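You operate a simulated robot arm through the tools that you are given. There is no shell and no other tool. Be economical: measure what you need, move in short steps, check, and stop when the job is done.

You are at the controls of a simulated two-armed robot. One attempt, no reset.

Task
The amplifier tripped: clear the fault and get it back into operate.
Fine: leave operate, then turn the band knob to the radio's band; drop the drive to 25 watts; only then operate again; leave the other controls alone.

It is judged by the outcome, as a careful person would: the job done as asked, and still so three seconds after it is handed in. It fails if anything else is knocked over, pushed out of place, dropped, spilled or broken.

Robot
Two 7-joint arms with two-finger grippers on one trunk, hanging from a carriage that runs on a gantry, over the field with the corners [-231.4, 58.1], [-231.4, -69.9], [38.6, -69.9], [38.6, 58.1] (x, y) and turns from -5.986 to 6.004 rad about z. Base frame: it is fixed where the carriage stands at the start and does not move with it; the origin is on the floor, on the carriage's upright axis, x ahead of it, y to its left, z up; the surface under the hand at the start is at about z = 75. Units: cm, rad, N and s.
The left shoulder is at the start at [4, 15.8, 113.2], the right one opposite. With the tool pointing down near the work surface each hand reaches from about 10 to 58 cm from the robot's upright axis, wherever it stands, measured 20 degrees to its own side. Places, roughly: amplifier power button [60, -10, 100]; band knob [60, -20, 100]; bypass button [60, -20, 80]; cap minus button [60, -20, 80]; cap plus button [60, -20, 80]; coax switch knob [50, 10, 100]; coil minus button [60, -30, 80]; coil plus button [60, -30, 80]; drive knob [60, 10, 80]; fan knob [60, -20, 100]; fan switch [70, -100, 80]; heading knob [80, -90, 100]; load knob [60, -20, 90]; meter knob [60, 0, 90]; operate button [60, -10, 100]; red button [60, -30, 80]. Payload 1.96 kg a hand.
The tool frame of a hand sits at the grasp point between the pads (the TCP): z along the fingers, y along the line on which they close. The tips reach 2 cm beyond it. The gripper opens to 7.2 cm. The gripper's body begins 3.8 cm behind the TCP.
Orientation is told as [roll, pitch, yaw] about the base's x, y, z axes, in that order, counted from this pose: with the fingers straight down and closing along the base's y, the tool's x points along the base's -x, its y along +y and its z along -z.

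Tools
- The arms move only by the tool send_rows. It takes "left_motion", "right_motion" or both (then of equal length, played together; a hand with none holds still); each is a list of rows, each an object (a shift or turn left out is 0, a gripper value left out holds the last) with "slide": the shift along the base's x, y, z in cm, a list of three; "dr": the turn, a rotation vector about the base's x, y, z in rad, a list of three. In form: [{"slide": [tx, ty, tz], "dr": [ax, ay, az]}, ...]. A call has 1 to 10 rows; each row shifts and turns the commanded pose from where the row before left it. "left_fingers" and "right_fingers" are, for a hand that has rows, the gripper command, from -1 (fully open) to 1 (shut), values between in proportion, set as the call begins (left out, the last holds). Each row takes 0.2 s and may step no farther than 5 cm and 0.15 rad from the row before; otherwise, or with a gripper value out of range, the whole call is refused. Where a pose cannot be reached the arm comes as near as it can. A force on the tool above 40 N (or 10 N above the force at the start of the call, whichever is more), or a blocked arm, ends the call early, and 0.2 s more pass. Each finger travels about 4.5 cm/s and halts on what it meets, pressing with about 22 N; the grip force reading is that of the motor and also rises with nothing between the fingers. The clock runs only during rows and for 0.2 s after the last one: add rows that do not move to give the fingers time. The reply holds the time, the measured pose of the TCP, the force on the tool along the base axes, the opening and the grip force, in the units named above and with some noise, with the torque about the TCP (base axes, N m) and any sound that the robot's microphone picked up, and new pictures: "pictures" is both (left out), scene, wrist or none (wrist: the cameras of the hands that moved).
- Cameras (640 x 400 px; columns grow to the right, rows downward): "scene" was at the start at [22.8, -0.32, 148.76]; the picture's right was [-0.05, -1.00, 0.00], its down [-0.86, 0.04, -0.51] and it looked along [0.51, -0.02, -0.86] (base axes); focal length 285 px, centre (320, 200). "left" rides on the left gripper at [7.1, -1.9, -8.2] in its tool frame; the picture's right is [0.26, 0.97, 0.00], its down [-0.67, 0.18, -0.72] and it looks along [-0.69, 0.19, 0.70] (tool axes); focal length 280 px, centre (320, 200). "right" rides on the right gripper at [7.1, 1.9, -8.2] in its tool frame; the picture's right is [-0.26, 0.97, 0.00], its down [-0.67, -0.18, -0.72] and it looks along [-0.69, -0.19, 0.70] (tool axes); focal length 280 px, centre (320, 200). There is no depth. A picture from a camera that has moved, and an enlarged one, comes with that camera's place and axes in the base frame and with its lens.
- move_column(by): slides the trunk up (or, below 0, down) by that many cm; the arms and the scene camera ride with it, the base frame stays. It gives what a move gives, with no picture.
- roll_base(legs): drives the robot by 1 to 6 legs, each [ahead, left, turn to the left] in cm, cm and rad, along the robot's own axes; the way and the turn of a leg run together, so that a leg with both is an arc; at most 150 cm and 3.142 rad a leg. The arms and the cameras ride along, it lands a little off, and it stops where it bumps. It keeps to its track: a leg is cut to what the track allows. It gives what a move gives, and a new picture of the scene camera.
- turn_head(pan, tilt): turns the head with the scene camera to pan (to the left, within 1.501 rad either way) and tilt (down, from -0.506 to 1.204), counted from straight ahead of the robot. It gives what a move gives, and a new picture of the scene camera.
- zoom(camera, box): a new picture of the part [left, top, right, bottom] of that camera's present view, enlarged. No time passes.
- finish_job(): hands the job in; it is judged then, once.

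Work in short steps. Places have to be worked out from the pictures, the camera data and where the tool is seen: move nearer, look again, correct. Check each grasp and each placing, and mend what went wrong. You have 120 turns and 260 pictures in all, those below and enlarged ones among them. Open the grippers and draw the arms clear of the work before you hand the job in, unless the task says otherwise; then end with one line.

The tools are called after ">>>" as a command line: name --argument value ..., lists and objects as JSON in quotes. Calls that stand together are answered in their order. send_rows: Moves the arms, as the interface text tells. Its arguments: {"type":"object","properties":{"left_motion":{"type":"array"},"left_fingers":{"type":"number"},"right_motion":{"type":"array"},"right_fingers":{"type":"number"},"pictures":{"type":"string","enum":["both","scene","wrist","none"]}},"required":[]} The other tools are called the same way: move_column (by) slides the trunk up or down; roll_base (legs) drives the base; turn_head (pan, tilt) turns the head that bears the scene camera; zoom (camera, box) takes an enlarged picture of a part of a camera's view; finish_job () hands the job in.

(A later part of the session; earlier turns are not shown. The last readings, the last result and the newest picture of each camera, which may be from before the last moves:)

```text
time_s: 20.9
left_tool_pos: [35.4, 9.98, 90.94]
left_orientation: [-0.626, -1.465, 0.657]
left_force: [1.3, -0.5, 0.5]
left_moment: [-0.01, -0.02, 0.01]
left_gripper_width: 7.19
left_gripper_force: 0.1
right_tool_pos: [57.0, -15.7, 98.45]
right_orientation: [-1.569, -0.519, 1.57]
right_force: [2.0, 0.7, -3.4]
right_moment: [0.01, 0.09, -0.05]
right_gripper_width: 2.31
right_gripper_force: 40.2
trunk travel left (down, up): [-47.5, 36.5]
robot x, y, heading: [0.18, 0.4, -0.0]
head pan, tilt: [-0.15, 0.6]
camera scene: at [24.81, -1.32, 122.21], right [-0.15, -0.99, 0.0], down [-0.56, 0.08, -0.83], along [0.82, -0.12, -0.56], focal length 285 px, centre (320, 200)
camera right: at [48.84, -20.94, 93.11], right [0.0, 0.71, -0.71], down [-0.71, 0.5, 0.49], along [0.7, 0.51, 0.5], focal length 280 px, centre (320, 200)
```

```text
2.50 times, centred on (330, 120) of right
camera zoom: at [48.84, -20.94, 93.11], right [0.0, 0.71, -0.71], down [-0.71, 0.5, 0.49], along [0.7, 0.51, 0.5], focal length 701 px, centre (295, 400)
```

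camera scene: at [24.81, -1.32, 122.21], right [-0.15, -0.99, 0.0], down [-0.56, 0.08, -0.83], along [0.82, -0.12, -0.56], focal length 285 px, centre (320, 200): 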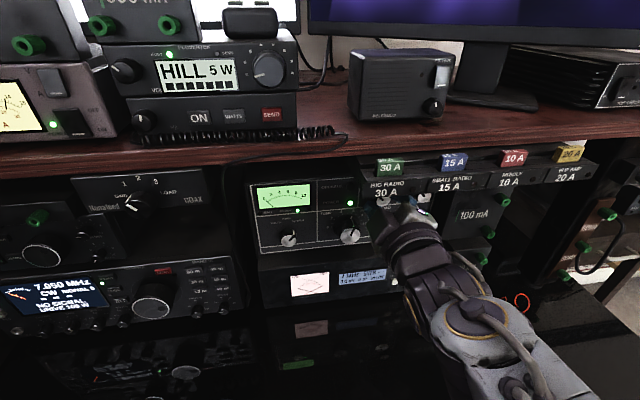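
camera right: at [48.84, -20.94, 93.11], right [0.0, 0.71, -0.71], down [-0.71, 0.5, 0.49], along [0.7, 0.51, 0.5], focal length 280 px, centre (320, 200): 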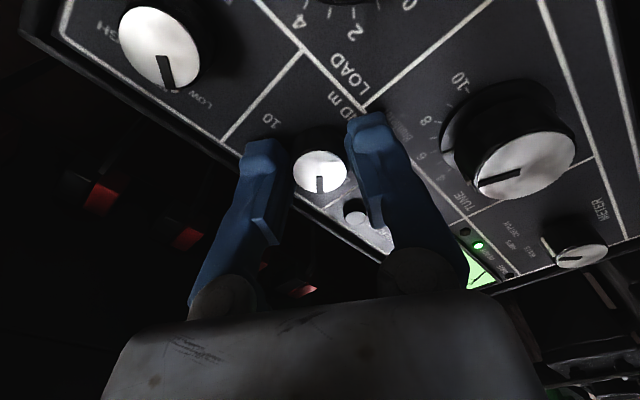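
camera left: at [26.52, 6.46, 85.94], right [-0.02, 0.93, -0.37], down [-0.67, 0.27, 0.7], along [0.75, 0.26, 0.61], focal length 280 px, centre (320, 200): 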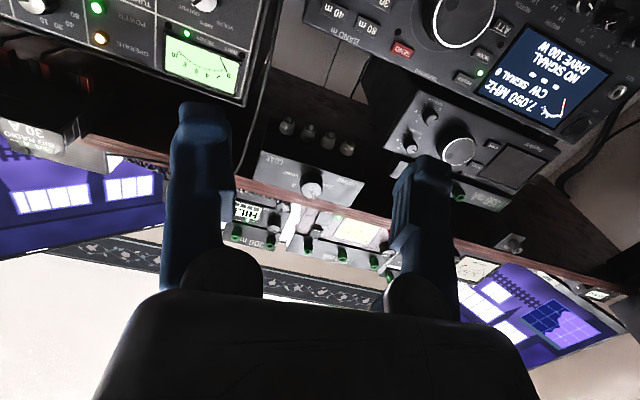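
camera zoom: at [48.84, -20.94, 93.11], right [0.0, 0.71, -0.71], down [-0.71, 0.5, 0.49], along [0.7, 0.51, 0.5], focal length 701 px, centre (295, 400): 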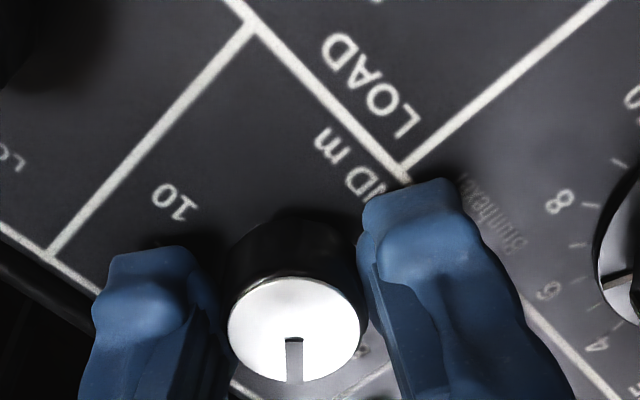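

Pointer is at about −45°. I open the fingers a little and back out, then roll back to check the dial.

>>> send_rows --right_motion '[{}, {}, {"slide": [-1, 0, 0]}, {"slide": [-2, 0, 0]}, {"slide": [-2, 0, 0]}, {"slide": [-2, 0, 0]}, {"slide": [-1, 0, 0]}]' --right_fingers 0.06 --pictures "wrist"

>>> zoom --camera "right" --box '[220, 0, 440, 140]'

```text
time_s: 22.5
left_tool_pos: [35.43, 9.94, 90.94]
left_orientation: [-0.616, -1.466, 0.644]
left_force: [0.0, -0.5, -0.2]
left_moment: [0.01, -0.01, -0.01]
left_gripper_width: 7.22
left_gripper_force: 0.0
right_tool_pos: [49.11, -15.53, 98.59]
right_orientation: [-1.571, -0.521, 1.568]
right_force: [-0.4, -0.5, 0.4]
right_moment: [0.02, -0.02, -0.02]
right_gripper_width: 3.4
right_gripper_force: 0.1
trunk travel left (down, up): [-47.5, 36.5]
robot x, y, heading: [0.21, 0.13, -0.003]
head pan, tilt: [-0.15, 0.6]
camera right: at [40.82, -20.83, 93.23], right [0.0, 0.71, -0.71], down [-0.71, 0.5, 0.49], along [0.7, 0.51, 0.51], focal length 280 px, centre (320, 200)
```

right: 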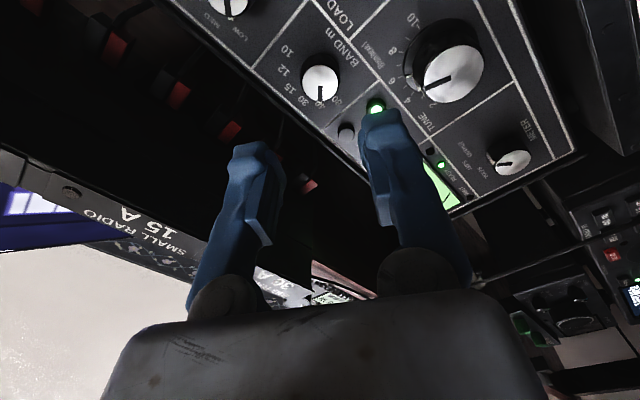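

```text
2.86 times, centred on (330, 70) of right
camera zoom: at [40.82, -20.83, 93.23], right [0.0, 0.71, -0.71], down [-0.71, 0.5, 0.49], along [0.7, 0.51, 0.51], focal length 801 px, centre (291, 571)
```

zoom: 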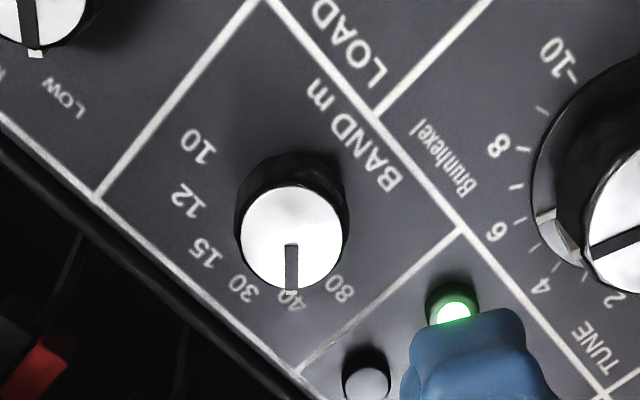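

The pointer is exactly on 40. I roll the right hand back upright and withdraw it, and look through the left camera for the drive knob.

>>> send_rows --right_motion '[{"slide": [-1, 0, 0], "dr": [0.15, 0, 0]}, {"slide": [-1, 0, 0], "dr": [0.15, 0, 0]}, {"slide": [-1, 0, 0], "dr": [0.15, 0, 0]}, {"dr": [0.15, 0, 0]}, {"dr": [0.15, 0, 0]}, {"dr": [0.15, 0, 0]}, {"dr": [0.15, 0, 0]}, {}]' --right_fingers 1 --pictures "none"

>>> zoom --camera "left" --box '[260, 0, 640, 220]'

>>> zoom --camera "scene" --box '[100, 230, 260, 330]'

```text
time_s: 24.3
left_tool_pos: [35.46, 9.9, 90.84]
left_orientation: [-0.611, -1.465, 0.638]
left_force: [-0.4, 0.2, 0.5]
left_moment: [0.0, -0.01, 0.02]
left_gripper_width: 7.24
left_gripper_force: 0.1
right_tool_pos: [46.16, -15.62, 98.39]
right_orientation: [0.898, -1.569, -0.897]
right_force: [0.1, -0.4, 0.1]
right_moment: [0.01, -0.02, -0.02]
right_gripper_width: 0.01
right_gripper_force: 21.9
trunk travel left (down, up): [-47.5, 36.5]
robot x, y, heading: [0.25, 0.24, -0.002]
head pan, tilt: [-0.15, 0.6]
```

```text
1.68 times, centred on (450, 110) of left
camera zoom: at [26.81, 7.37, 84.79], right [-0.05, 0.95, -0.32], down [-0.66, 0.21, 0.72], along [0.75, 0.25, 0.62], focal length 472 px, centre (101, 352)
```

zoom: 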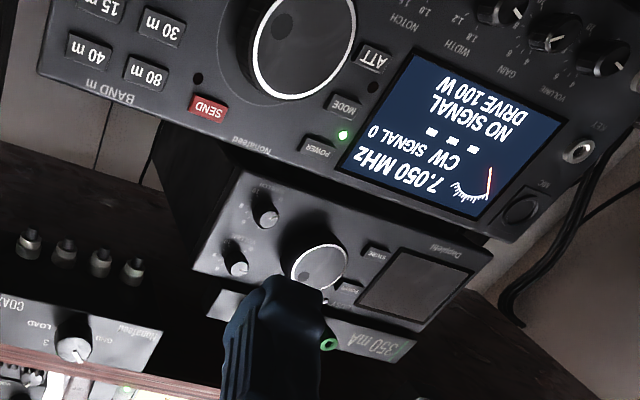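

```text
4.00 times, centred on (180, 280) of scene
camera zoom: at [24.81, -1.32, 122.22], right [-0.15, -0.99, 0.0], down [-0.56, 0.08, -0.83], along [0.82, -0.12, -0.56], focal length 1140 px, centre (880, -120)
```

zoom: 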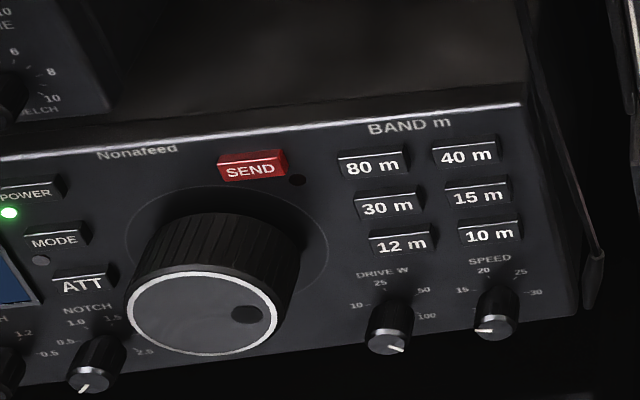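

Triangulated: radio panel x≈57.8, drive knob ≈[56.2, 15, 79.2], desk about z 75. I tilt the left hand 40° downward, fingers open about 4 cm, and bring it to a standoff ahead of the knob.

>>> send_rows --left_motion '[{"slide": [2, 1, 0], "dr": [0, 0.13, 0]}, {"slide": [2, 1, 0], "dr": [0, 0.13, 0]}, {"slide": [2, 1, 0], "dr": [0, 0.13, 0]}, {"slide": [2, 1, 0], "dr": [0, 0.13, 0]}, {"slide": [2, 1, -1], "dr": [0, 0.11, 0]}, {"slide": [2, 1, -1]}, {"slide": [1, 0.4, -1]}, {}, {}]' --left_fingers -0.1

```text
time_s: 26.3
left_tool_pos: [48.38, 14.23, 87.39]
left_orientation: [0.0, -0.869, 0.0]
left_force: [-0.4, 0.1, -1.1]
left_moment: [0.0, 0.02, 0.02]
left_gripper_width: 3.98
left_gripper_force: 0.1
right_tool_pos: [46.15, -15.62, 98.41]
right_orientation: [-0.288, -1.57, 0.288]
right_force: [0.4, 0.6, 0.0]
right_moment: [0.0, 0.01, 0.02]
right_gripper_width: 0.01
right_gripper_force: 22.3
trunk travel left (down, up): [-47.5, 36.5]
robot x, y, heading: [-0.04, 0.05, -0.002]
head pan, tilt: [-0.15, 0.6]
camera scene: at [24.81, -1.32, 122.22], right [-0.15, -0.99, 0.0], down [-0.56, 0.08, -0.83], along [0.82, -0.12, -0.56], focal length 285 px, centre (320, 200)
camera left: at [37.57, 12.25, 87.35], right [-0.17, 0.97, -0.2], down [-0.11, 0.18, 0.98], along [0.98, 0.19, 0.08], focal length 280 px, centre (320, 200)
```

scene: 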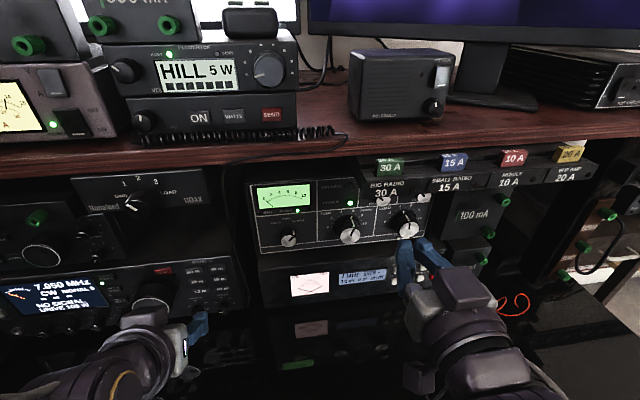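
left: 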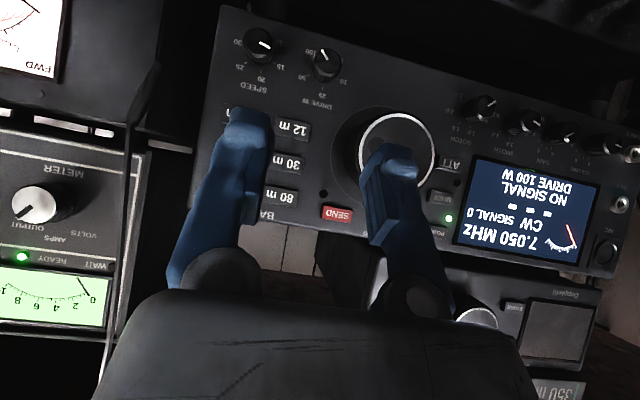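

Great view of the dial. I zoom for details.

>>> zoom --camera "left" --box '[220, 10, 420, 135]'

>>> zoom --camera "scene" --box '[130, 250, 250, 340]'

```text
3.20 times, centred on (320, 72) of left
camera zoom: at [37.57, 12.25, 87.35], right [-0.17, 0.97, -0.2], down [-0.11, 0.18, 0.98], along [0.98, 0.19, 0.08], focal length 897 px, centre (320, 608)
```

zoom: 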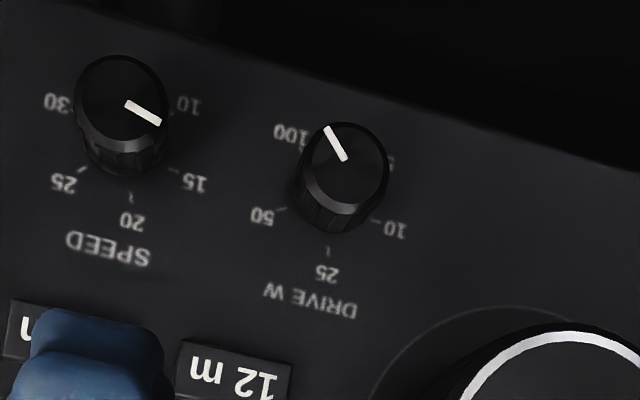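

```text
4.44 times, centred on (190, 295) of scene
camera zoom: at [24.81, -1.32, 122.22], right [-0.15, -0.99, 0.0], down [-0.56, 0.08, -0.83], along [0.82, -0.12, -0.56], focal length 1267 px, centre (898, -222)
```

zoom: 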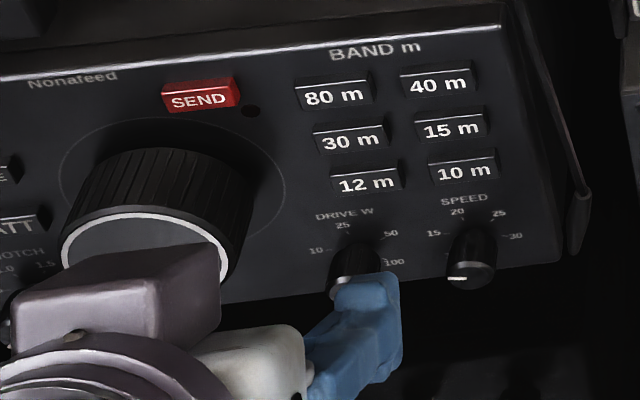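

Scale is 5/10/25/50/100, with 25 straight up and 100 at about +135°; drive cap is at [55.3, 14.4, 80.3]. I make the tilt 30°, roll +35°, and descend to a standoff in front of it.

>>> send_rows --left_motion '[{"slide": [0.4, 0, -1.5], "dr": [0, -0.12, 0]}, {"slide": [0.4, 0, -1.5], "dr": [0, -0.05, 0]}, {"slide": [0.4, 0, -1.5], "dr": [0.15, 0, 0]}, {"slide": [0.4, 0, -1.2], "dr": [0.15, 0, 0]}, {"slide": [0, -0.1, -1], "dr": [0.15, 0, 0]}, {"dr": [0.15, 0, 0]}, {}]' --left_fingers 0.06

>>> zoom --camera "left" --box '[220, 10, 460, 160]'

```text
time_s: 27.9
left_tool_pos: [49.79, 14.01, 80.57]
left_orientation: [0.935, -0.792, -0.767]
left_force: [-0.2, 0.3, 0.4]
left_moment: [0.01, 0.01, 0.02]
left_gripper_width: 3.38
left_gripper_force: 0.0
right_tool_pos: [46.14, -15.67, 98.29]
right_orientation: [-0.283, -1.569, 0.283]
right_force: [0.2, -0.4, 0.3]
right_moment: [-0.04, -0.01, 0.0]
right_gripper_width: 0.0
right_gripper_force: 22.1
trunk travel left (down, up): [-47.5, 36.5]
robot x, y, heading: [-0.48, -0.22, -0.003]
head pan, tilt: [-0.15, 0.6]
camera scene: at [24.81, -1.32, 122.22], right [-0.15, -0.99, 0.0], down [-0.56, 0.08, -0.83], along [0.82, -0.12, -0.56], focal length 285 px, centre (320, 200)
camera left: at [39.3, 13.55, 78.04], right [-0.13, 0.92, 0.36], down [-0.27, -0.38, 0.88], along [0.95, 0.02, 0.3], focal length 280 px, centre (320, 200)
```

scene: 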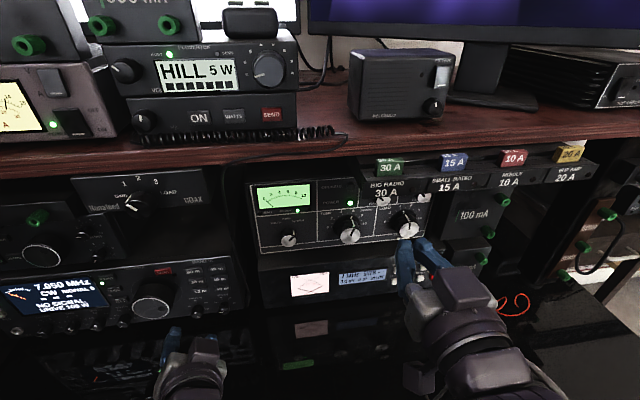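
left: 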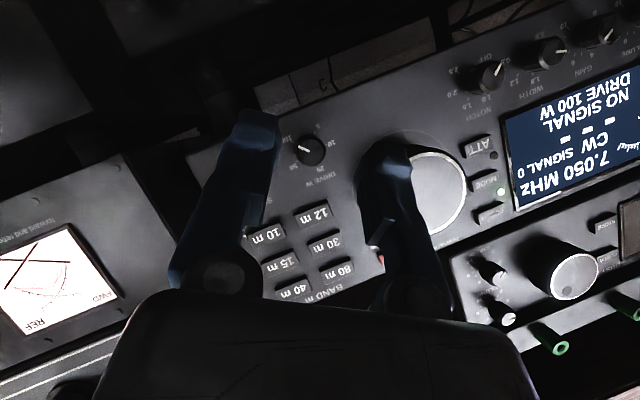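

```text
2.67 times, centred on (340, 85) of left
camera zoom: at [39.3, 13.55, 78.04], right [-0.13, 0.92, 0.36], down [-0.27, -0.38, 0.88], along [0.95, 0.02, 0.3], focal length 748 px, centre (267, 507)
```

zoom: 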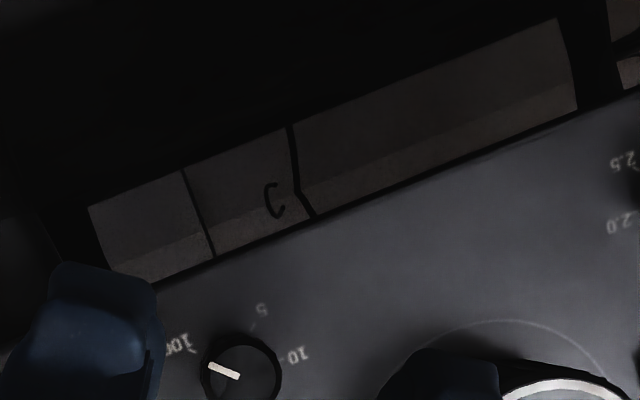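

Knob axis now reads [–, 14.4, 80.15]; the hand is aligned. I advance to straddle it.

>>> send_rows --left_motion '[{"slide": [2, 0.1, 0]}, {"slide": [1.5, 0, 0]}, {"slide": [1, 0, 0]}, {"slide": [0.5, 0, 0]}, {}]'

>>> zoom --camera "left" --box '[200, 60, 440, 210]'

>>> zoom --camera "scene" --box '[130, 250, 250, 340]'

```text
time_s: 29.1
left_tool_pos: [54.95, 14.09, 80.51]
left_orientation: [0.932, -0.791, -0.765]
left_force: [-1.0, 0.7, 0.4]
left_moment: [0.02, 0.0, 0.01]
left_gripper_width: 3.36
left_gripper_force: 0.0
right_tool_pos: [46.19, -15.74, 98.49]
right_orientation: [-0.283, -1.568, 0.281]
right_force: [0.6, -0.3, -0.5]
right_moment: [0.0, -0.01, 0.0]
right_gripper_width: 0.0
right_gripper_force: 21.8
trunk travel left (down, up): [-47.5, 36.5]
robot x, y, heading: [0.31, 0.0, 0.002]
head pan, tilt: [-0.15, 0.6]
camera scene: at [24.81, -1.32, 122.22], right [-0.15, -0.99, 0.0], down [-0.56, 0.08, -0.83], along [0.82, -0.12, -0.56], focal length 285 px, centre (320, 200)
camera left: at [44.33, 13.62, 77.94], right [-0.13, 0.92, 0.36], down [-0.27, -0.38, 0.88], along [0.95, 0.02, 0.3], focal length 280 px, centre (320, 200)
```

scene: 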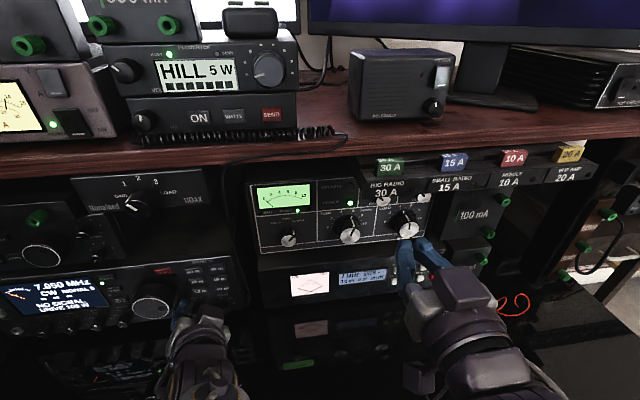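
left: 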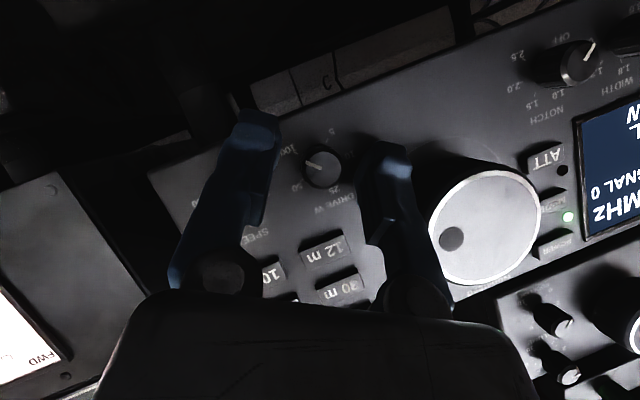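

```text
2.67 times, centred on (320, 135) of left
camera zoom: at [44.33, 13.62, 77.94], right [-0.13, 0.92, 0.36], down [-0.27, -0.38, 0.88], along [0.95, 0.02, 0.3], focal length 748 px, centre (320, 373)
```

zoom: 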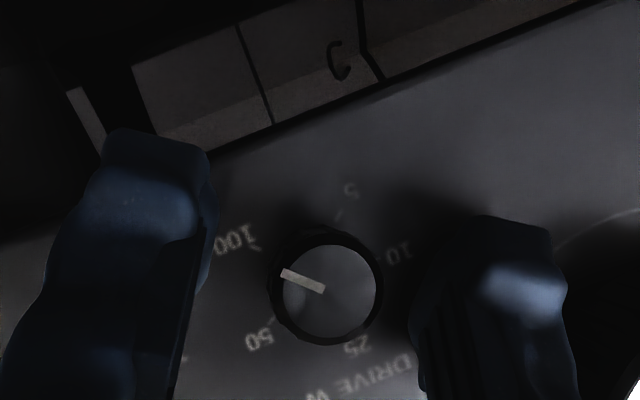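

```text
4.44 times, centred on (190, 295) of scene
camera zoom: at [24.81, -1.32, 122.22], right [-0.15, -0.99, 0.0], down [-0.56, 0.08, -0.83], along [0.82, -0.12, -0.56], focal length 1267 px, centre (898, -222)
```

zoom: 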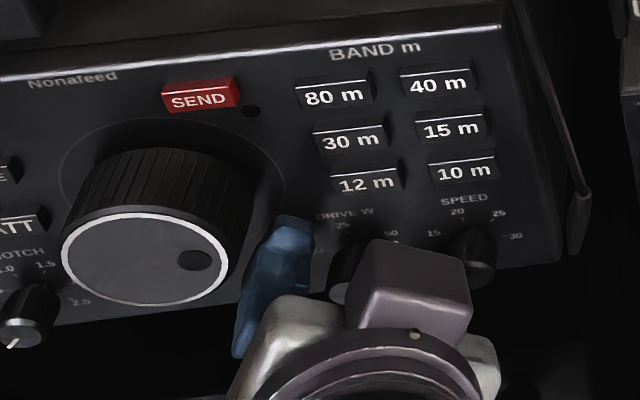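

Centred. I go 0.3 cm deeper and close on the knob.

>>> send_rows --left_motion '[{"slide": [0.3, 0.05, 0.05]}, {}]' --pictures "none"

>>> send_rows --left_motion '[{}, {}, {}, {}]' --left_fingers 1 --pictures "wrist"

```text
time_s: 29.7
left_tool_pos: [55.14, 14.1, 80.59]
left_orientation: [0.93, -0.79, -0.764]
left_force: [-11.2, -2.5, 4.0]
left_moment: [0.02, -0.1, 0.02]
left_gripper_width: 3.39
left_gripper_force: 0.1
right_tool_pos: [46.0, -15.65, 98.31]
right_orientation: [-0.213, -1.569, 0.215]
right_force: [0.6, -0.8, 0.0]
right_moment: [-0.01, 0.02, -0.02]
right_gripper_width: 0.01
right_gripper_force: 21.6
trunk travel left (down, up): [-47.5, 36.5]
robot x, y, heading: [-0.08, -0.03, 0.003]
head pan, tilt: [-0.15, 0.6]
```

```text
time_s: 30.7
left_tool_pos: [55.07, 14.25, 80.59]
left_orientation: [0.932, -0.789, -0.765]
left_force: [-6.7, 0.9, -0.8]
left_moment: [0.0, -0.01, 0.04]
left_gripper_width: 1.61
left_gripper_force: 40.1
right_tool_pos: [45.99, -15.69, 98.36]
right_orientation: [-0.161, -1.569, 0.162]
right_force: [0.4, 0.2, 1.0]
right_moment: [-0.07, -0.02, -0.02]
right_gripper_width: 0.0
right_gripper_force: 21.9
trunk travel left (down, up): [-47.5, 36.5]
robot x, y, heading: [-0.22, 0.07, -0.001]
head pan, tilt: [-0.15, 0.6]
camera left: at [44.45, 13.69, 77.98], right [-0.13, 0.92, 0.36], down [-0.27, -0.38, 0.88], along [0.95, 0.02, 0.3], focal length 280 px, centre (320, 200)
```

left: 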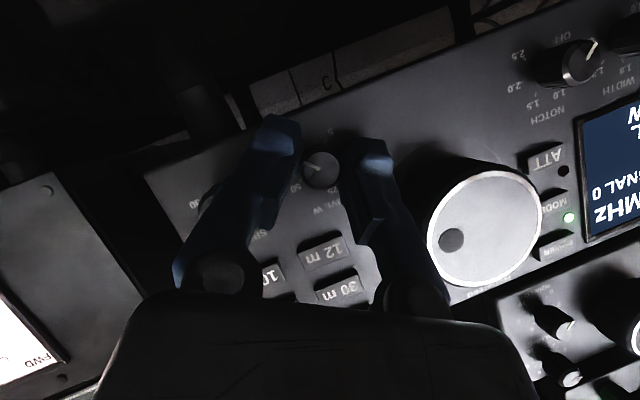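

Gripped at 1.6 cm, tips touching the panel lightly. I ease back 0.15 cm and turn counter-clockwise about 1.2 rad.

>>> send_rows --left_motion '[{"slide": [-0.2, 0, 0]}, {"slide": [0, 0.07, 0.03], "dr": [-0.15, 0, 0]}, {"slide": [0, 0.07, 0.03], "dr": [-0.15, 0, 0]}, {"slide": [0, 0.07, 0.02], "dr": [-0.15, 0, 0]}, {"slide": [0, 0.07, 0], "dr": [-0.15, 0, 0]}, {"slide": [0, 0.07, 0], "dr": [-0.15, 0, 0]}, {"slide": [0, 0.07, -0.02], "dr": [-0.15, 0, 0]}, {"slide": [0, 0.07, -0.03], "dr": [-0.15, 0, 0]}, {"slide": [0, 0.07, -0.03], "dr": [-0.15, 0, 0]}, {}]'

>>> zoom --camera "left" --box '[200, 60, 440, 210]'

>>> zoom --camera "scene" --box '[0, 240, 200, 340]'

```text
time_s: 32.9
left_tool_pos: [54.92, 14.82, 80.72]
left_orientation: [-0.934, -0.791, 0.766]
left_force: [13.1, -2.9, -22.2]
left_moment: [0.07, 0.13, 0.12]
left_gripper_width: 1.65
left_gripper_force: 40.1
right_tool_pos: [46.13, -15.71, 98.38]
right_orientation: [-0.785, -1.57, 0.785]
right_force: [-0.1, -0.8, 0.3]
right_moment: [0.03, 0.0, -0.01]
right_gripper_width: 0.0
right_gripper_force: 21.5
trunk travel left (down, up): [-47.5, 36.5]
robot x, y, heading: [0.14, -0.02, 0.001]
head pan, tilt: [-0.15, 0.6]
camera scene: at [24.83, -1.37, 122.22], right [-0.15, -0.99, 0.0], down [-0.56, 0.08, -0.83], along [0.82, -0.12, -0.56], focal length 285 px, centre (320, 200)
camera left: at [44.35, 12.04, 80.27], right [-0.13, 0.67, -0.73], down [-0.27, 0.69, 0.67], along [0.95, 0.29, 0.09], focal length 280 px, centre (320, 200)
```

scene: 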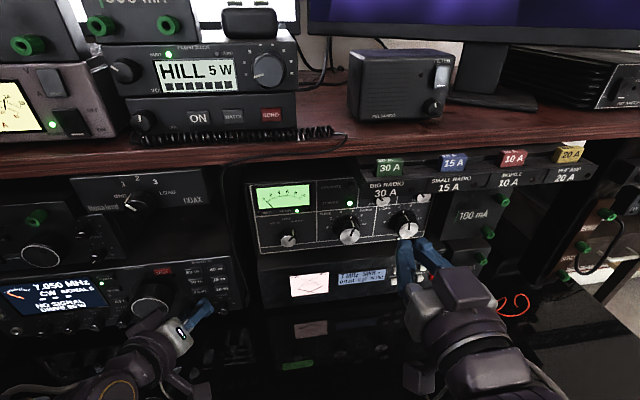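
left: 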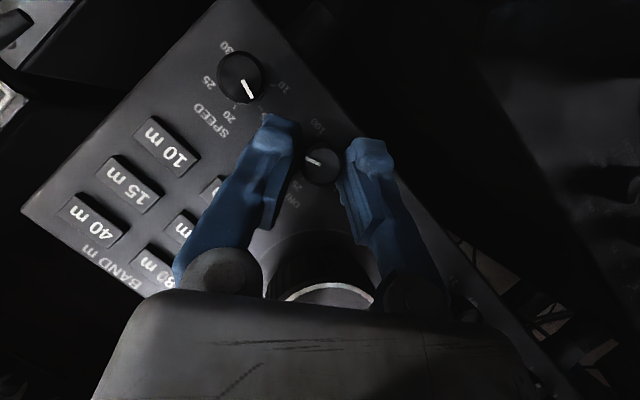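

```text
2.67 times, centred on (320, 135) of left
camera zoom: at [44.35, 12.04, 80.27], right [-0.13, 0.67, -0.73], down [-0.27, 0.69, 0.67], along [0.95, 0.29, 0.09], focal length 748 px, centre (320, 373)
```

zoom: 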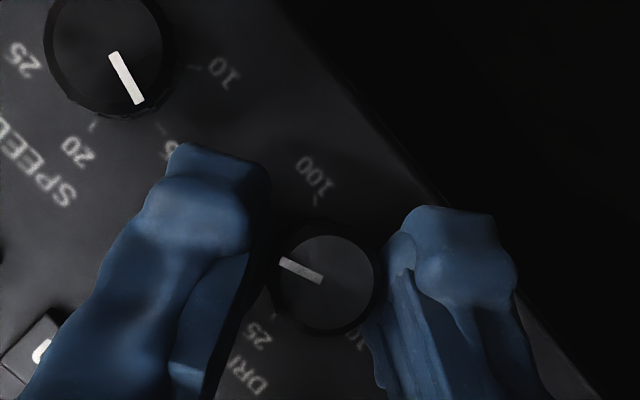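

```text
3.20 times, centred on (100, 290) of scene
camera zoom: at [24.83, -1.37, 122.22], right [-0.15, -0.99, 0.0], down [-0.56, 0.08, -0.83], along [0.82, -0.12, -0.56], focal length 912 px, centre (1024, -88)
```

zoom: 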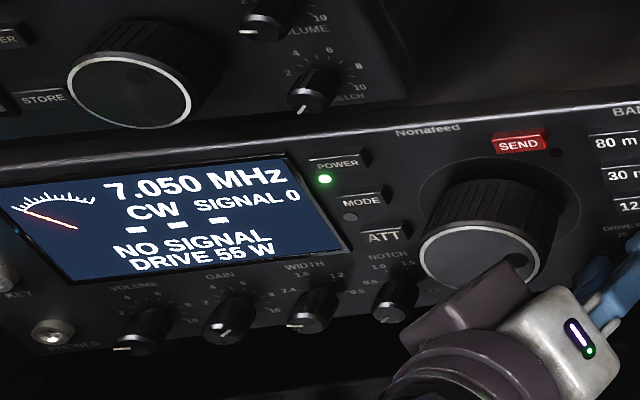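

Drive now reads 55 W, so it is continuous, and the hand shows some strain. I release, back out, roll back +1.2 rad and return for a second turn.

>>> send_rows --left_motion '[{}, {}, {"slide": [-1, 0, 0]}, {"slide": [-2, 0, 0]}, {"slide": [-1.5, 0, 0]}]' --left_fingers 0.06 --pictures "scene"

>>> send_rows --left_motion '[{"slide": [0, -0.07, 0], "dr": [0.15, 0, 0]}, {"slide": [0, -0.07, 0], "dr": [0.15, 0, 0]}, {"slide": [0, -0.07, 0], "dr": [0.15, 0, 0]}, {"slide": [0, -0.07, 0], "dr": [0.15, 0, 0]}, {"slide": [0, -0.07, 0], "dr": [0.15, 0, 0]}, {"slide": [0, -0.07, 0], "dr": [0.15, 0, 0]}, {"slide": [0, -0.07, 0], "dr": [0.15, 0, 0]}, {"slide": [0, -0.07, 0], "dr": [0.15, 0, 0]}, {}]' --pictures "wrist"

>>> zoom --camera "left" --box '[200, 60, 440, 210]'

>>> zoom --camera "scene" --box '[0, 240, 240, 340]'

```text
time_s: 34.1
left_tool_pos: [50.36, 14.83, 80.71]
left_orientation: [-0.932, -0.789, 0.765]
left_force: [-0.1, -1.0, -0.7]
left_moment: [-0.01, -0.01, 0.01]
left_gripper_width: 3.36
left_gripper_force: 0.0
right_tool_pos: [46.22, -15.77, 98.49]
right_orientation: [-0.28, -1.57, 0.28]
right_force: [-0.3, -0.4, 0.1]
right_moment: [0.02, -0.02, 0.02]
right_gripper_width: 0.0
right_gripper_force: 22.1
trunk travel left (down, up): [-47.5, 36.5]
robot x, y, heading: [-0.5, 0.05, 0.001]
head pan, tilt: [-0.15, 0.6]
camera scene: at [24.8, -1.32, 122.21], right [-0.15, -0.99, 0.0], down [-0.56, 0.08, -0.83], along [0.82, -0.12, -0.56], focal length 285 px, centre (320, 200)
```

scene: 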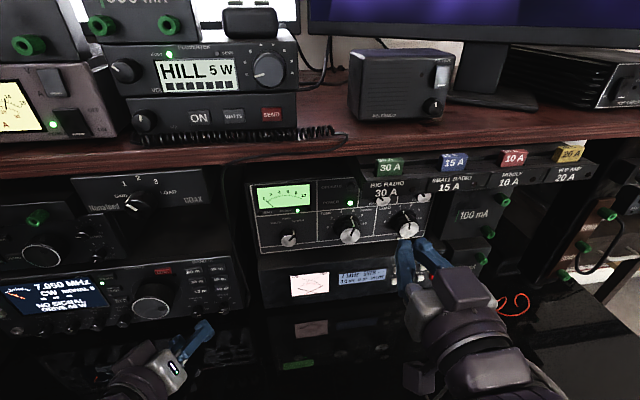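

```text
time_s: 36.1
left_tool_pos: [50.44, 14.98, 81.14]
left_orientation: [0.885, -0.825, -0.711]
left_force: [-0.5, -0.2, 0.0]
left_moment: [-0.03, 0.0, 0.02]
left_gripper_width: 3.41
left_gripper_force: 0.0
right_tool_pos: [46.12, -15.63, 98.36]
right_orientation: [-0.327, -1.57, 0.329]
right_force: [0.4, -0.1, 0.0]
right_moment: [-0.01, -0.01, -0.01]
right_gripper_width: 0.0
right_gripper_force: 22.2
trunk travel left (down, up): [-47.5, 36.5]
robot x, y, heading: [-0.07, 0.16, 0.004]
head pan, tilt: [-0.15, 0.6]
camera left: at [39.95, 14.08, 78.56], right [-0.15, 0.94, 0.31], down [-0.27, -0.34, 0.9], along [0.95, 0.05, 0.31], focal length 280 px, centre (320, 200)
```

left: 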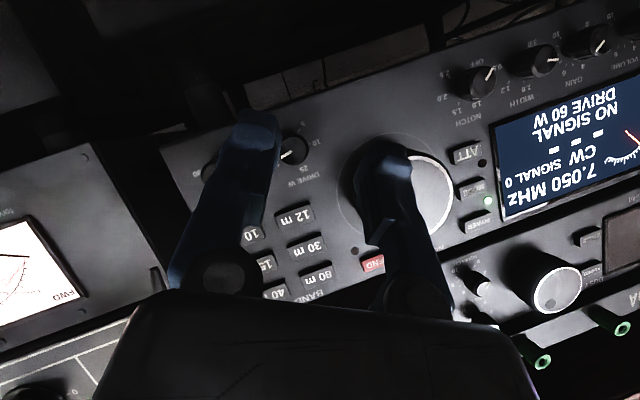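

```text
2.67 times, centred on (320, 135) of left
camera zoom: at [39.95, 14.08, 78.56], right [-0.15, 0.94, 0.31], down [-0.27, -0.34, 0.9], along [0.95, 0.05, 0.31], focal length 748 px, centre (320, 373)
```

zoom: 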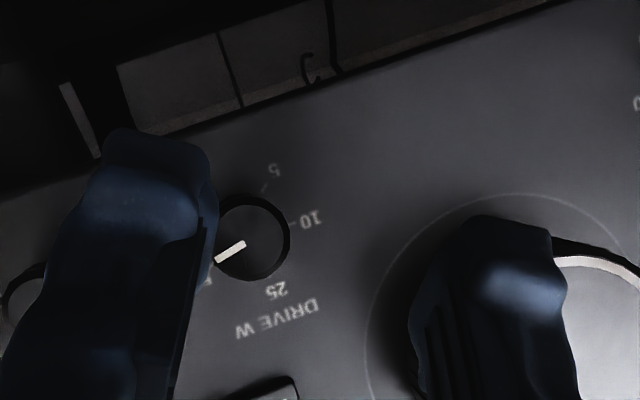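

```text
2.67 times, centred on (120, 290) of scene
camera zoom: at [24.81, -1.33, 122.22], right [-0.15, -0.99, 0.0], down [-0.56, 0.08, -0.83], along [0.82, -0.12, -0.56], focal length 760 px, centre (853, -40)
```

zoom: 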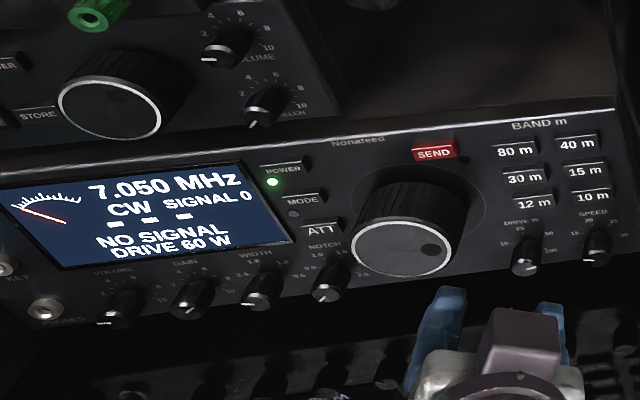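

Drive reads 60 W. The hand hasn't quite returned to the expected pose; I let it settle and read again.

>>> send_rows --left_motion '[{}, {}, {}]' --pictures "none"

```text
time_s: 36.9
left_tool_pos: [50.55, 15.08, 81.06]
left_orientation: [0.882, -0.823, -0.708]
left_force: [-0.6, -0.3, 0.6]
left_moment: [-0.04, -0.02, -0.01]
left_gripper_width: 3.4
left_gripper_force: 0.1
right_tool_pos: [46.19, -15.7, 98.33]
right_orientation: [-0.287, -1.569, 0.287]
right_force: [0.3, -0.1, -0.5]
right_moment: [0.0, -0.02, 0.01]
right_gripper_width: 0.0
right_gripper_force: 21.9
trunk travel left (down, up): [-47.5, 36.5]
robot x, y, heading: [0.09, 0.36, -0.0]
head pan, tilt: [-0.15, 0.6]
```

The arm seems to sit at a joint limit at this roll. I reduce the roll by 0.25 rad to see if it tracks.

>>> send_rows --left_motion '[{"slide": [0, 0.1, 0], "dr": [-0.13, 0, 0]}, {"dr": [-0.12, 0, 0]}, {}, {}]' --pictures "wrist"

>>> zoom --camera "left" --box '[200, 60, 440, 210]'

```text
time_s: 37.9
left_tool_pos: [50.34, 14.21, 80.68]
left_orientation: [0.623, -0.944, -0.528]
left_force: [-0.2, 0.9, -0.1]
left_moment: [-0.01, 0.01, 0.03]
left_gripper_width: 3.39
left_gripper_force: 0.0
right_tool_pos: [46.14, -15.7, 98.43]
right_orientation: [-0.278, -1.569, 0.277]
right_force: [1.4, 0.2, -0.4]
right_moment: [-0.01, -0.01, -0.02]
right_gripper_width: 0.03
right_gripper_force: 22.0
trunk travel left (down, up): [-47.5, 36.5]
robot x, y, heading: [-0.04, -0.23, 0.0]
head pan, tilt: [-0.15, 0.6]
camera left: at [39.78, 13.1, 78.29], right [-0.13, 0.98, 0.12], down [-0.27, -0.15, 0.95], along [0.95, 0.09, 0.29], focal length 280 px, centre (320, 200)
```

left: 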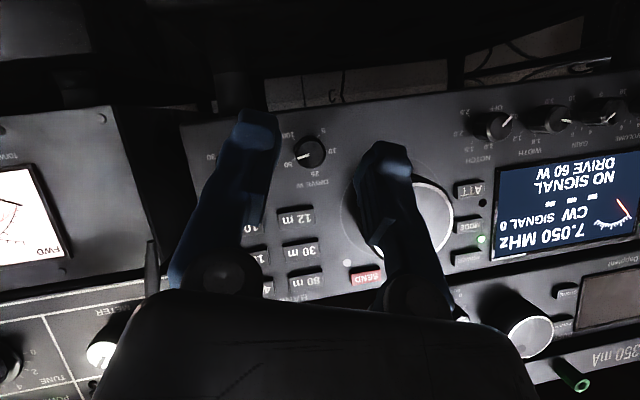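

```text
2.67 times, centred on (320, 135) of left
camera zoom: at [39.78, 13.1, 78.29], right [-0.13, 0.98, 0.12], down [-0.27, -0.15, 0.95], along [0.95, 0.09, 0.29], focal length 748 px, centre (320, 373)
```

zoom: 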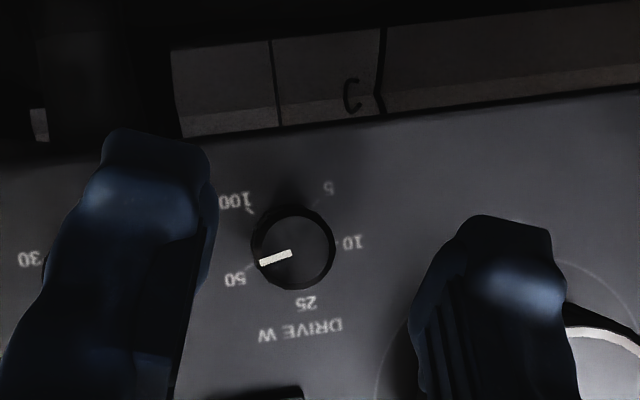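

It tracks again and is aligned (axis [14.35, 80.25]). I advance and grip.

>>> send_rows --left_motion '[{"slide": [1.5, 0, 0]}, {"slide": [1.5, 0, 0]}, {"slide": [1, 0, 0]}, {"slide": [0.5, 0, 0]}, {}]' --pictures "wrist"

>>> send_rows --left_motion '[{}, {}, {}, {}]' --left_fingers 1 --pictures "wrist"

```text
time_s: 39.1
left_tool_pos: [54.81, 14.27, 80.65]
left_orientation: [0.624, -0.945, -0.528]
left_force: [0.2, 0.5, -0.9]
left_moment: [-0.03, -0.01, 0.02]
left_gripper_width: 3.37
left_gripper_force: 0.1
right_tool_pos: [46.06, -15.74, 98.32]
right_orientation: [-0.246, -1.571, 0.247]
right_force: [-0.2, -0.1, 1.0]
right_moment: [0.01, 0.03, 0.02]
right_gripper_width: 0.0
right_gripper_force: 22.4
trunk travel left (down, up): [-47.5, 36.5]
robot x, y, heading: [-0.04, 0.05, -0.005]
head pan, tilt: [-0.15, 0.6]
camera left: at [44.21, 13.1, 78.27], right [-0.13, 0.98, 0.12], down [-0.28, -0.15, 0.95], along [0.95, 0.09, 0.29], focal length 280 px, centre (320, 200)
```

left: 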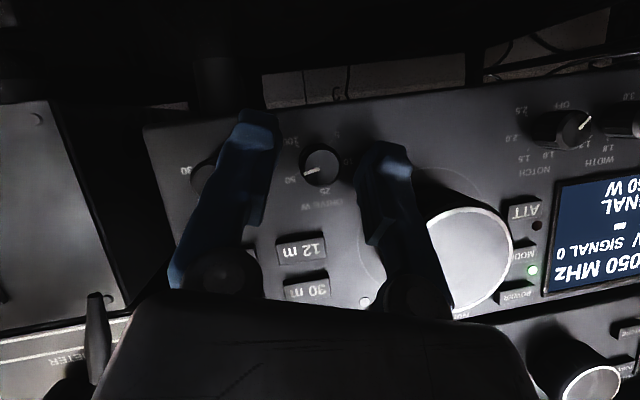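

```text
time_s: 40.1
left_tool_pos: [54.88, 14.31, 80.68]
left_orientation: [0.625, -0.944, -0.527]
left_force: [2.1, 0.7, -1.4]
left_moment: [-0.01, -0.06, 0.02]
left_gripper_width: 1.62
left_gripper_force: 39.6
right_tool_pos: [46.14, -15.66, 98.43]
right_orientation: [-0.225, -1.569, 0.228]
right_force: [0.1, 0.9, 0.6]
right_moment: [0.0, 0.0, -0.05]
right_gripper_width: 0.0
right_gripper_force: 22.0
trunk travel left (down, up): [-47.5, 36.5]
robot x, y, heading: [-0.0, -0.34, -0.001]
head pan, tilt: [-0.15, 0.6]
camera left: at [44.22, 13.11, 78.27], right [-0.13, 0.98, 0.12], down [-0.27, -0.15, 0.95], along [0.95, 0.09, 0.29], focal length 280 px, centre (320, 200)
```

left: 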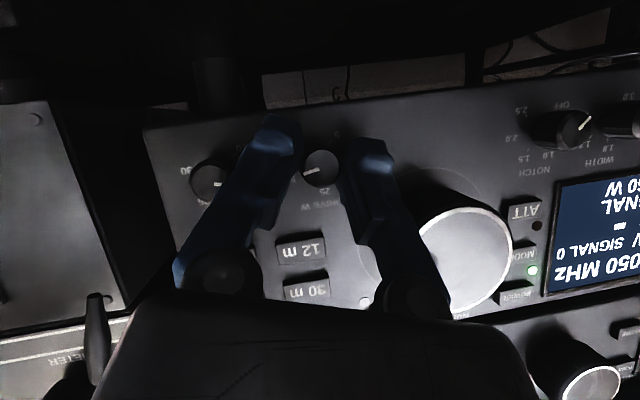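

Gripped at 1.62 cm with little force. I turn counter-clockwise 1.05 rad, then read the display.

>>> send_rows --left_motion '[{"slide": [0, 0.06, 0.01], "dr": [-0.15, 0, 0]}, {"slide": [0, 0.07, 0], "dr": [-0.15, 0, 0]}, {"slide": [0, 0.07, 0], "dr": [-0.15, 0, 0]}, {"slide": [0, 0.06, -0.02], "dr": [-0.15, 0, 0]}, {"slide": [0, 0.06, -0.03], "dr": [-0.15, 0, 0]}, {"slide": [0, 0.05, -0.04], "dr": [-0.15, 0, 0]}, {"slide": [0, 0.05, -0.05], "dr": [-0.15, 0, 0]}, {}]' --pictures "none"

>>> zoom --camera "scene" --box '[0, 240, 200, 340]'

```text
time_s: 41.9
left_tool_pos: [54.83, 14.8, 80.54]
left_orientation: [-1.033, -0.721, 0.833]
left_force: [-18.2, 4.8, 28.0]
left_moment: [-0.09, -0.01, -0.13]
left_gripper_width: 1.62
left_gripper_force: 40.1
right_tool_pos: [46.1, -15.61, 98.26]
right_orientation: [0.345, -1.569, -0.344]
right_force: [0.6, -0.5, 0.4]
right_moment: [0.0, 0.01, 0.01]
right_gripper_width: 0.0
right_gripper_force: 21.7
trunk travel left (down, up): [-47.5, 36.5]
robot x, y, heading: [-0.09, -0.21, -0.001]
head pan, tilt: [-0.15, 0.6]
```

```text
3.20 times, centred on (100, 290) of scene
camera zoom: at [24.76, -1.23, 122.22], right [-0.15, -0.99, 0.0], down [-0.56, 0.09, -0.82], along [0.82, -0.12, -0.57], focal length 912 px, centre (1024, -88)
```

zoom: 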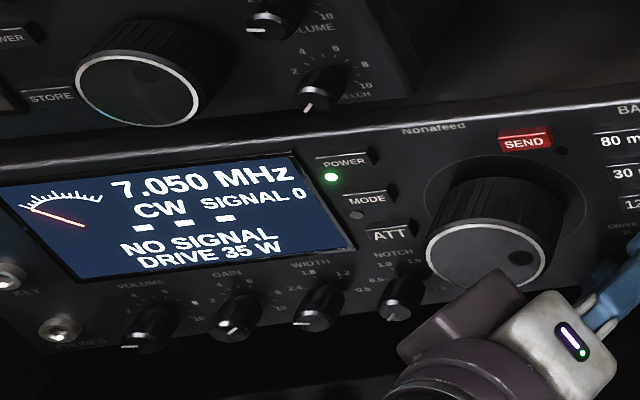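

35 W now, with some vertical strain. I ease the strain, release, back out, and roll back 0.7 rad for a last partial turn.

>>> send_rows --left_motion '[{"slide": [-0.05, 0, 0.1]}, {}]' --pictures "none"

>>> send_rows --left_motion '[{}, {}, {"slide": [-1, 0, 0]}, {"slide": [-1.5, 0, 0]}, {"slide": [-1.5, 0, 0]}, {"slide": [0, -0.07, 0], "dr": [0.15, 0, 0]}, {"slide": [0, -0.07, 0], "dr": [0.15, 0, 0]}, {"slide": [0, -0.07, 0.02], "dr": [0.15, 0, 0]}, {"slide": [0, -0.07, 0.02], "dr": [0.15, 0, 0]}, {"dr": [0.15, 0, 0]}]' --left_fingers 0.06 --pictures "wrist"

>>> zoom --camera "left" --box '[200, 60, 440, 210]'

>>> zoom --camera "scene" --box '[0, 240, 200, 340]'

```text
time_s: 42.5
left_tool_pos: [54.87, 14.79, 80.56]
left_orientation: [-1.027, -0.722, 0.833]
left_force: [-13.4, 3.4, 19.1]
left_moment: [-0.1, -0.65, 0.37]
left_gripper_width: 1.61
left_gripper_force: 39.7
right_tool_pos: [45.93, -15.61, 98.18]
right_orientation: [0.231, -1.57, -0.23]
right_force: [0.6, 0.3, -0.4]
right_moment: [-0.01, 0.0, 0.03]
right_gripper_width: 0.02
right_gripper_force: 22.3
trunk travel left (down, up): [-47.5, 36.5]
robot x, y, heading: [-0.07, 0.18, -0.004]
head pan, tilt: [-0.15, 0.6]
```

```text
time_s: 44.7
left_tool_pos: [50.96, 14.38, 80.6]
left_orientation: [0.101, -1.037, -0.086]
left_force: [-0.5, -0.2, 0.4]
left_moment: [-0.01, 0.04, 0.0]
left_gripper_width: 3.36
left_gripper_force: 0.0
right_tool_pos: [46.05, -15.61, 98.49]
right_orientation: [-0.351, -1.57, 0.35]
right_force: [0.7, -0.1, 0.3]
right_moment: [-0.03, -0.02, 0.04]
right_gripper_width: 0.0
right_gripper_force: 22.0
trunk travel left (down, up): [-47.5, 36.5]
robot x, y, heading: [-0.16, -0.46, 0.003]
head pan, tilt: [-0.15, 0.6]
camera left: at [40.32, 12.47, 78.73], right [-0.13, 0.98, -0.18], down [-0.27, 0.13, 0.95], along [0.95, 0.17, 0.25], focal length 280 px, centre (320, 200)
```

left: 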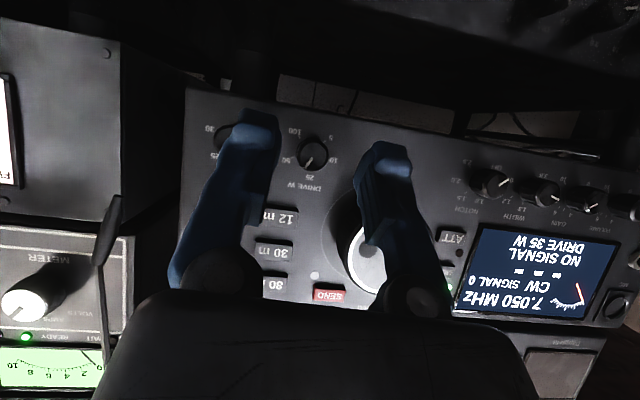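

```text
2.67 times, centred on (320, 135) of left
camera zoom: at [40.32, 12.47, 78.73], right [-0.13, 0.98, -0.18], down [-0.27, 0.13, 0.95], along [0.95, 0.17, 0.25], focal length 748 px, centre (320, 373)
```

zoom: 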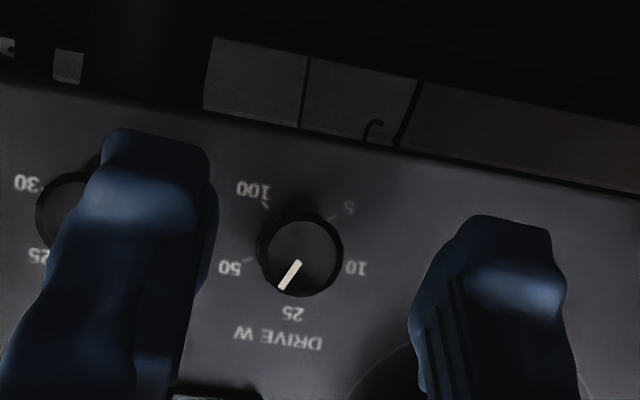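

```text
3.20 times, centred on (100, 290) of scene
camera zoom: at [24.81, -1.33, 122.22], right [-0.15, -0.99, 0.0], down [-0.56, 0.08, -0.83], along [0.82, -0.12, -0.56], focal length 912 px, centre (1024, -88)
```

zoom: 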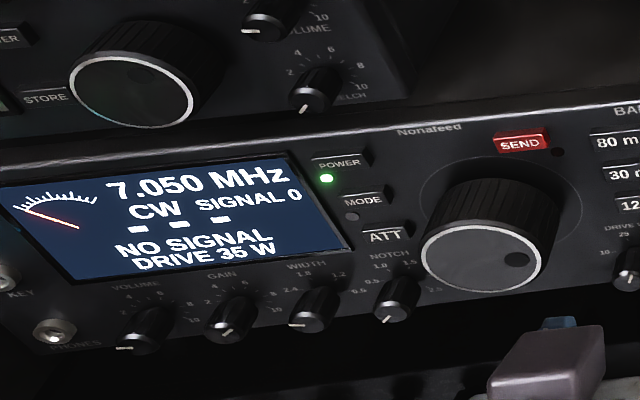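

Drive is steady at 35 W with the pointer about 27° from 25. I re-advance, grip and turn the last ~0.5 rad.

>>> send_rows --left_motion '[{"slide": [1.5, 0, 0.1]}, {"slide": [1.4, 0, 0]}, {"slide": [1, 0, 0]}, {}]' --pictures "none"

>>> send_rows --left_motion '[{}, {}, {}, {}]' --left_fingers 1 --pictures "none"

>>> send_rows --left_motion '[{"slide": [0, 0.06, 0], "dr": [-0.12, 0, 0]}, {"slide": [0, 0.06, 0], "dr": [-0.12, 0, 0]}, {"slide": [0, 0.06, -0.02], "dr": [-0.12, 0, 0]}, {"slide": [0, 0.06, -0.02], "dr": [-0.12, 0, 0]}, {}]' --pictures "wrist"

>>> zoom --camera "scene" --box '[0, 240, 200, 340]'

```text
time_s: 45.7
left_tool_pos: [54.72, 14.63, 80.87]
left_orientation: [0.099, -1.036, -0.083]
left_force: [0.2, 0.1, -1.1]
left_moment: [0.0, 0.02, -0.01]
left_gripper_width: 3.37
left_gripper_force: 0.1
right_tool_pos: [46.04, -15.77, 98.38]
right_orientation: [-0.288, -1.57, 0.289]
right_force: [-0.1, -0.8, 0.8]
right_moment: [0.0, 0.02, 0.02]
right_gripper_width: 0.0
right_gripper_force: 21.9
trunk travel left (down, up): [-47.5, 36.5]
robot x, y, heading: [-0.36, 0.15, -0.002]
head pan, tilt: [-0.15, 0.6]
```

```text
time_s: 46.7
left_tool_pos: [54.65, 14.48, 80.91]
left_orientation: [0.095, -1.038, -0.084]
left_force: [1.5, -6.5, -1.5]
left_moment: [-0.07, -0.06, -0.07]
left_gripper_width: 1.58
left_gripper_force: 40.3
right_tool_pos: [46.15, -15.73, 98.4]
right_orientation: [-0.796, -1.568, 0.799]
right_force: [0.2, -0.1, 0.2]
right_moment: [0.03, -0.01, -0.01]
right_gripper_width: 0.02
right_gripper_force: 22.2
trunk travel left (down, up): [-47.5, 36.5]
robot x, y, heading: [-0.04, 0.15, -0.004]
head pan, tilt: [-0.15, 0.6]
```

```text
time_s: 47.9
left_tool_pos: [54.69, 14.76, 80.79]
left_orientation: [-0.737, -0.898, 0.618]
left_force: [4.4, -2.9, -7.4]
left_moment: [0.03, 0.43, -0.16]
left_gripper_width: 1.61
left_gripper_force: 39.9
right_tool_pos: [46.12, -15.75, 98.27]
right_orientation: [-0.663, -1.568, 0.661]
right_force: [0.2, 0.5, -0.2]
right_moment: [-0.02, -0.02, -0.03]
right_gripper_width: 0.0
right_gripper_force: 21.9
trunk travel left (down, up): [-47.5, 36.5]
robot x, y, heading: [-0.15, 0.12, -0.004]
head pan, tilt: [-0.15, 0.6]
camera left: at [44.09, 12.12, 79.93], right [-0.13, 0.78, -0.61], down [-0.27, 0.56, 0.78], along [0.95, 0.27, 0.14], focal length 280 px, centre (320, 200)
```

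left: 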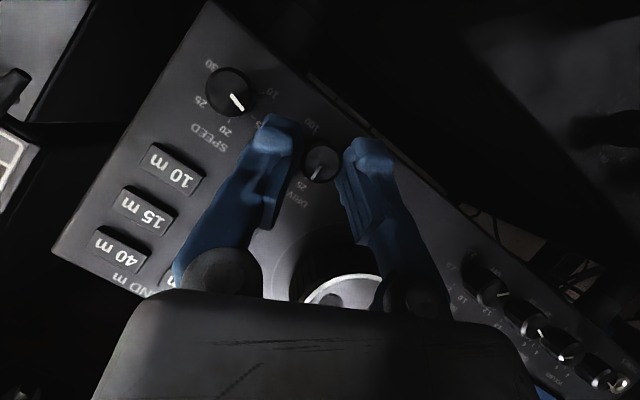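

```text
3.20 times, centred on (100, 290) of scene
camera zoom: at [24.82, -1.36, 122.21], right [-0.15, -0.99, 0.0], down [-0.56, 0.08, -0.83], along [0.82, -0.12, -0.56], focal length 912 px, centre (1024, -88)
```

zoom: 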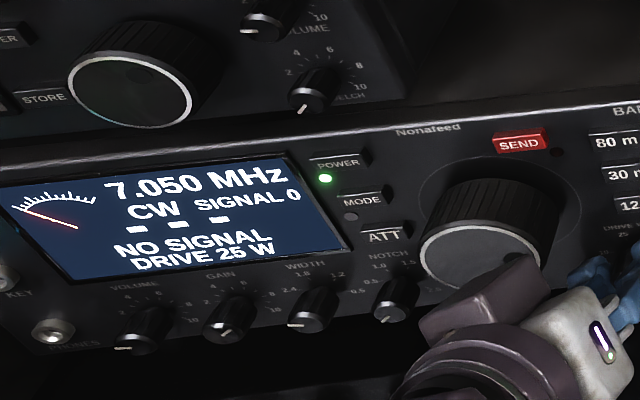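

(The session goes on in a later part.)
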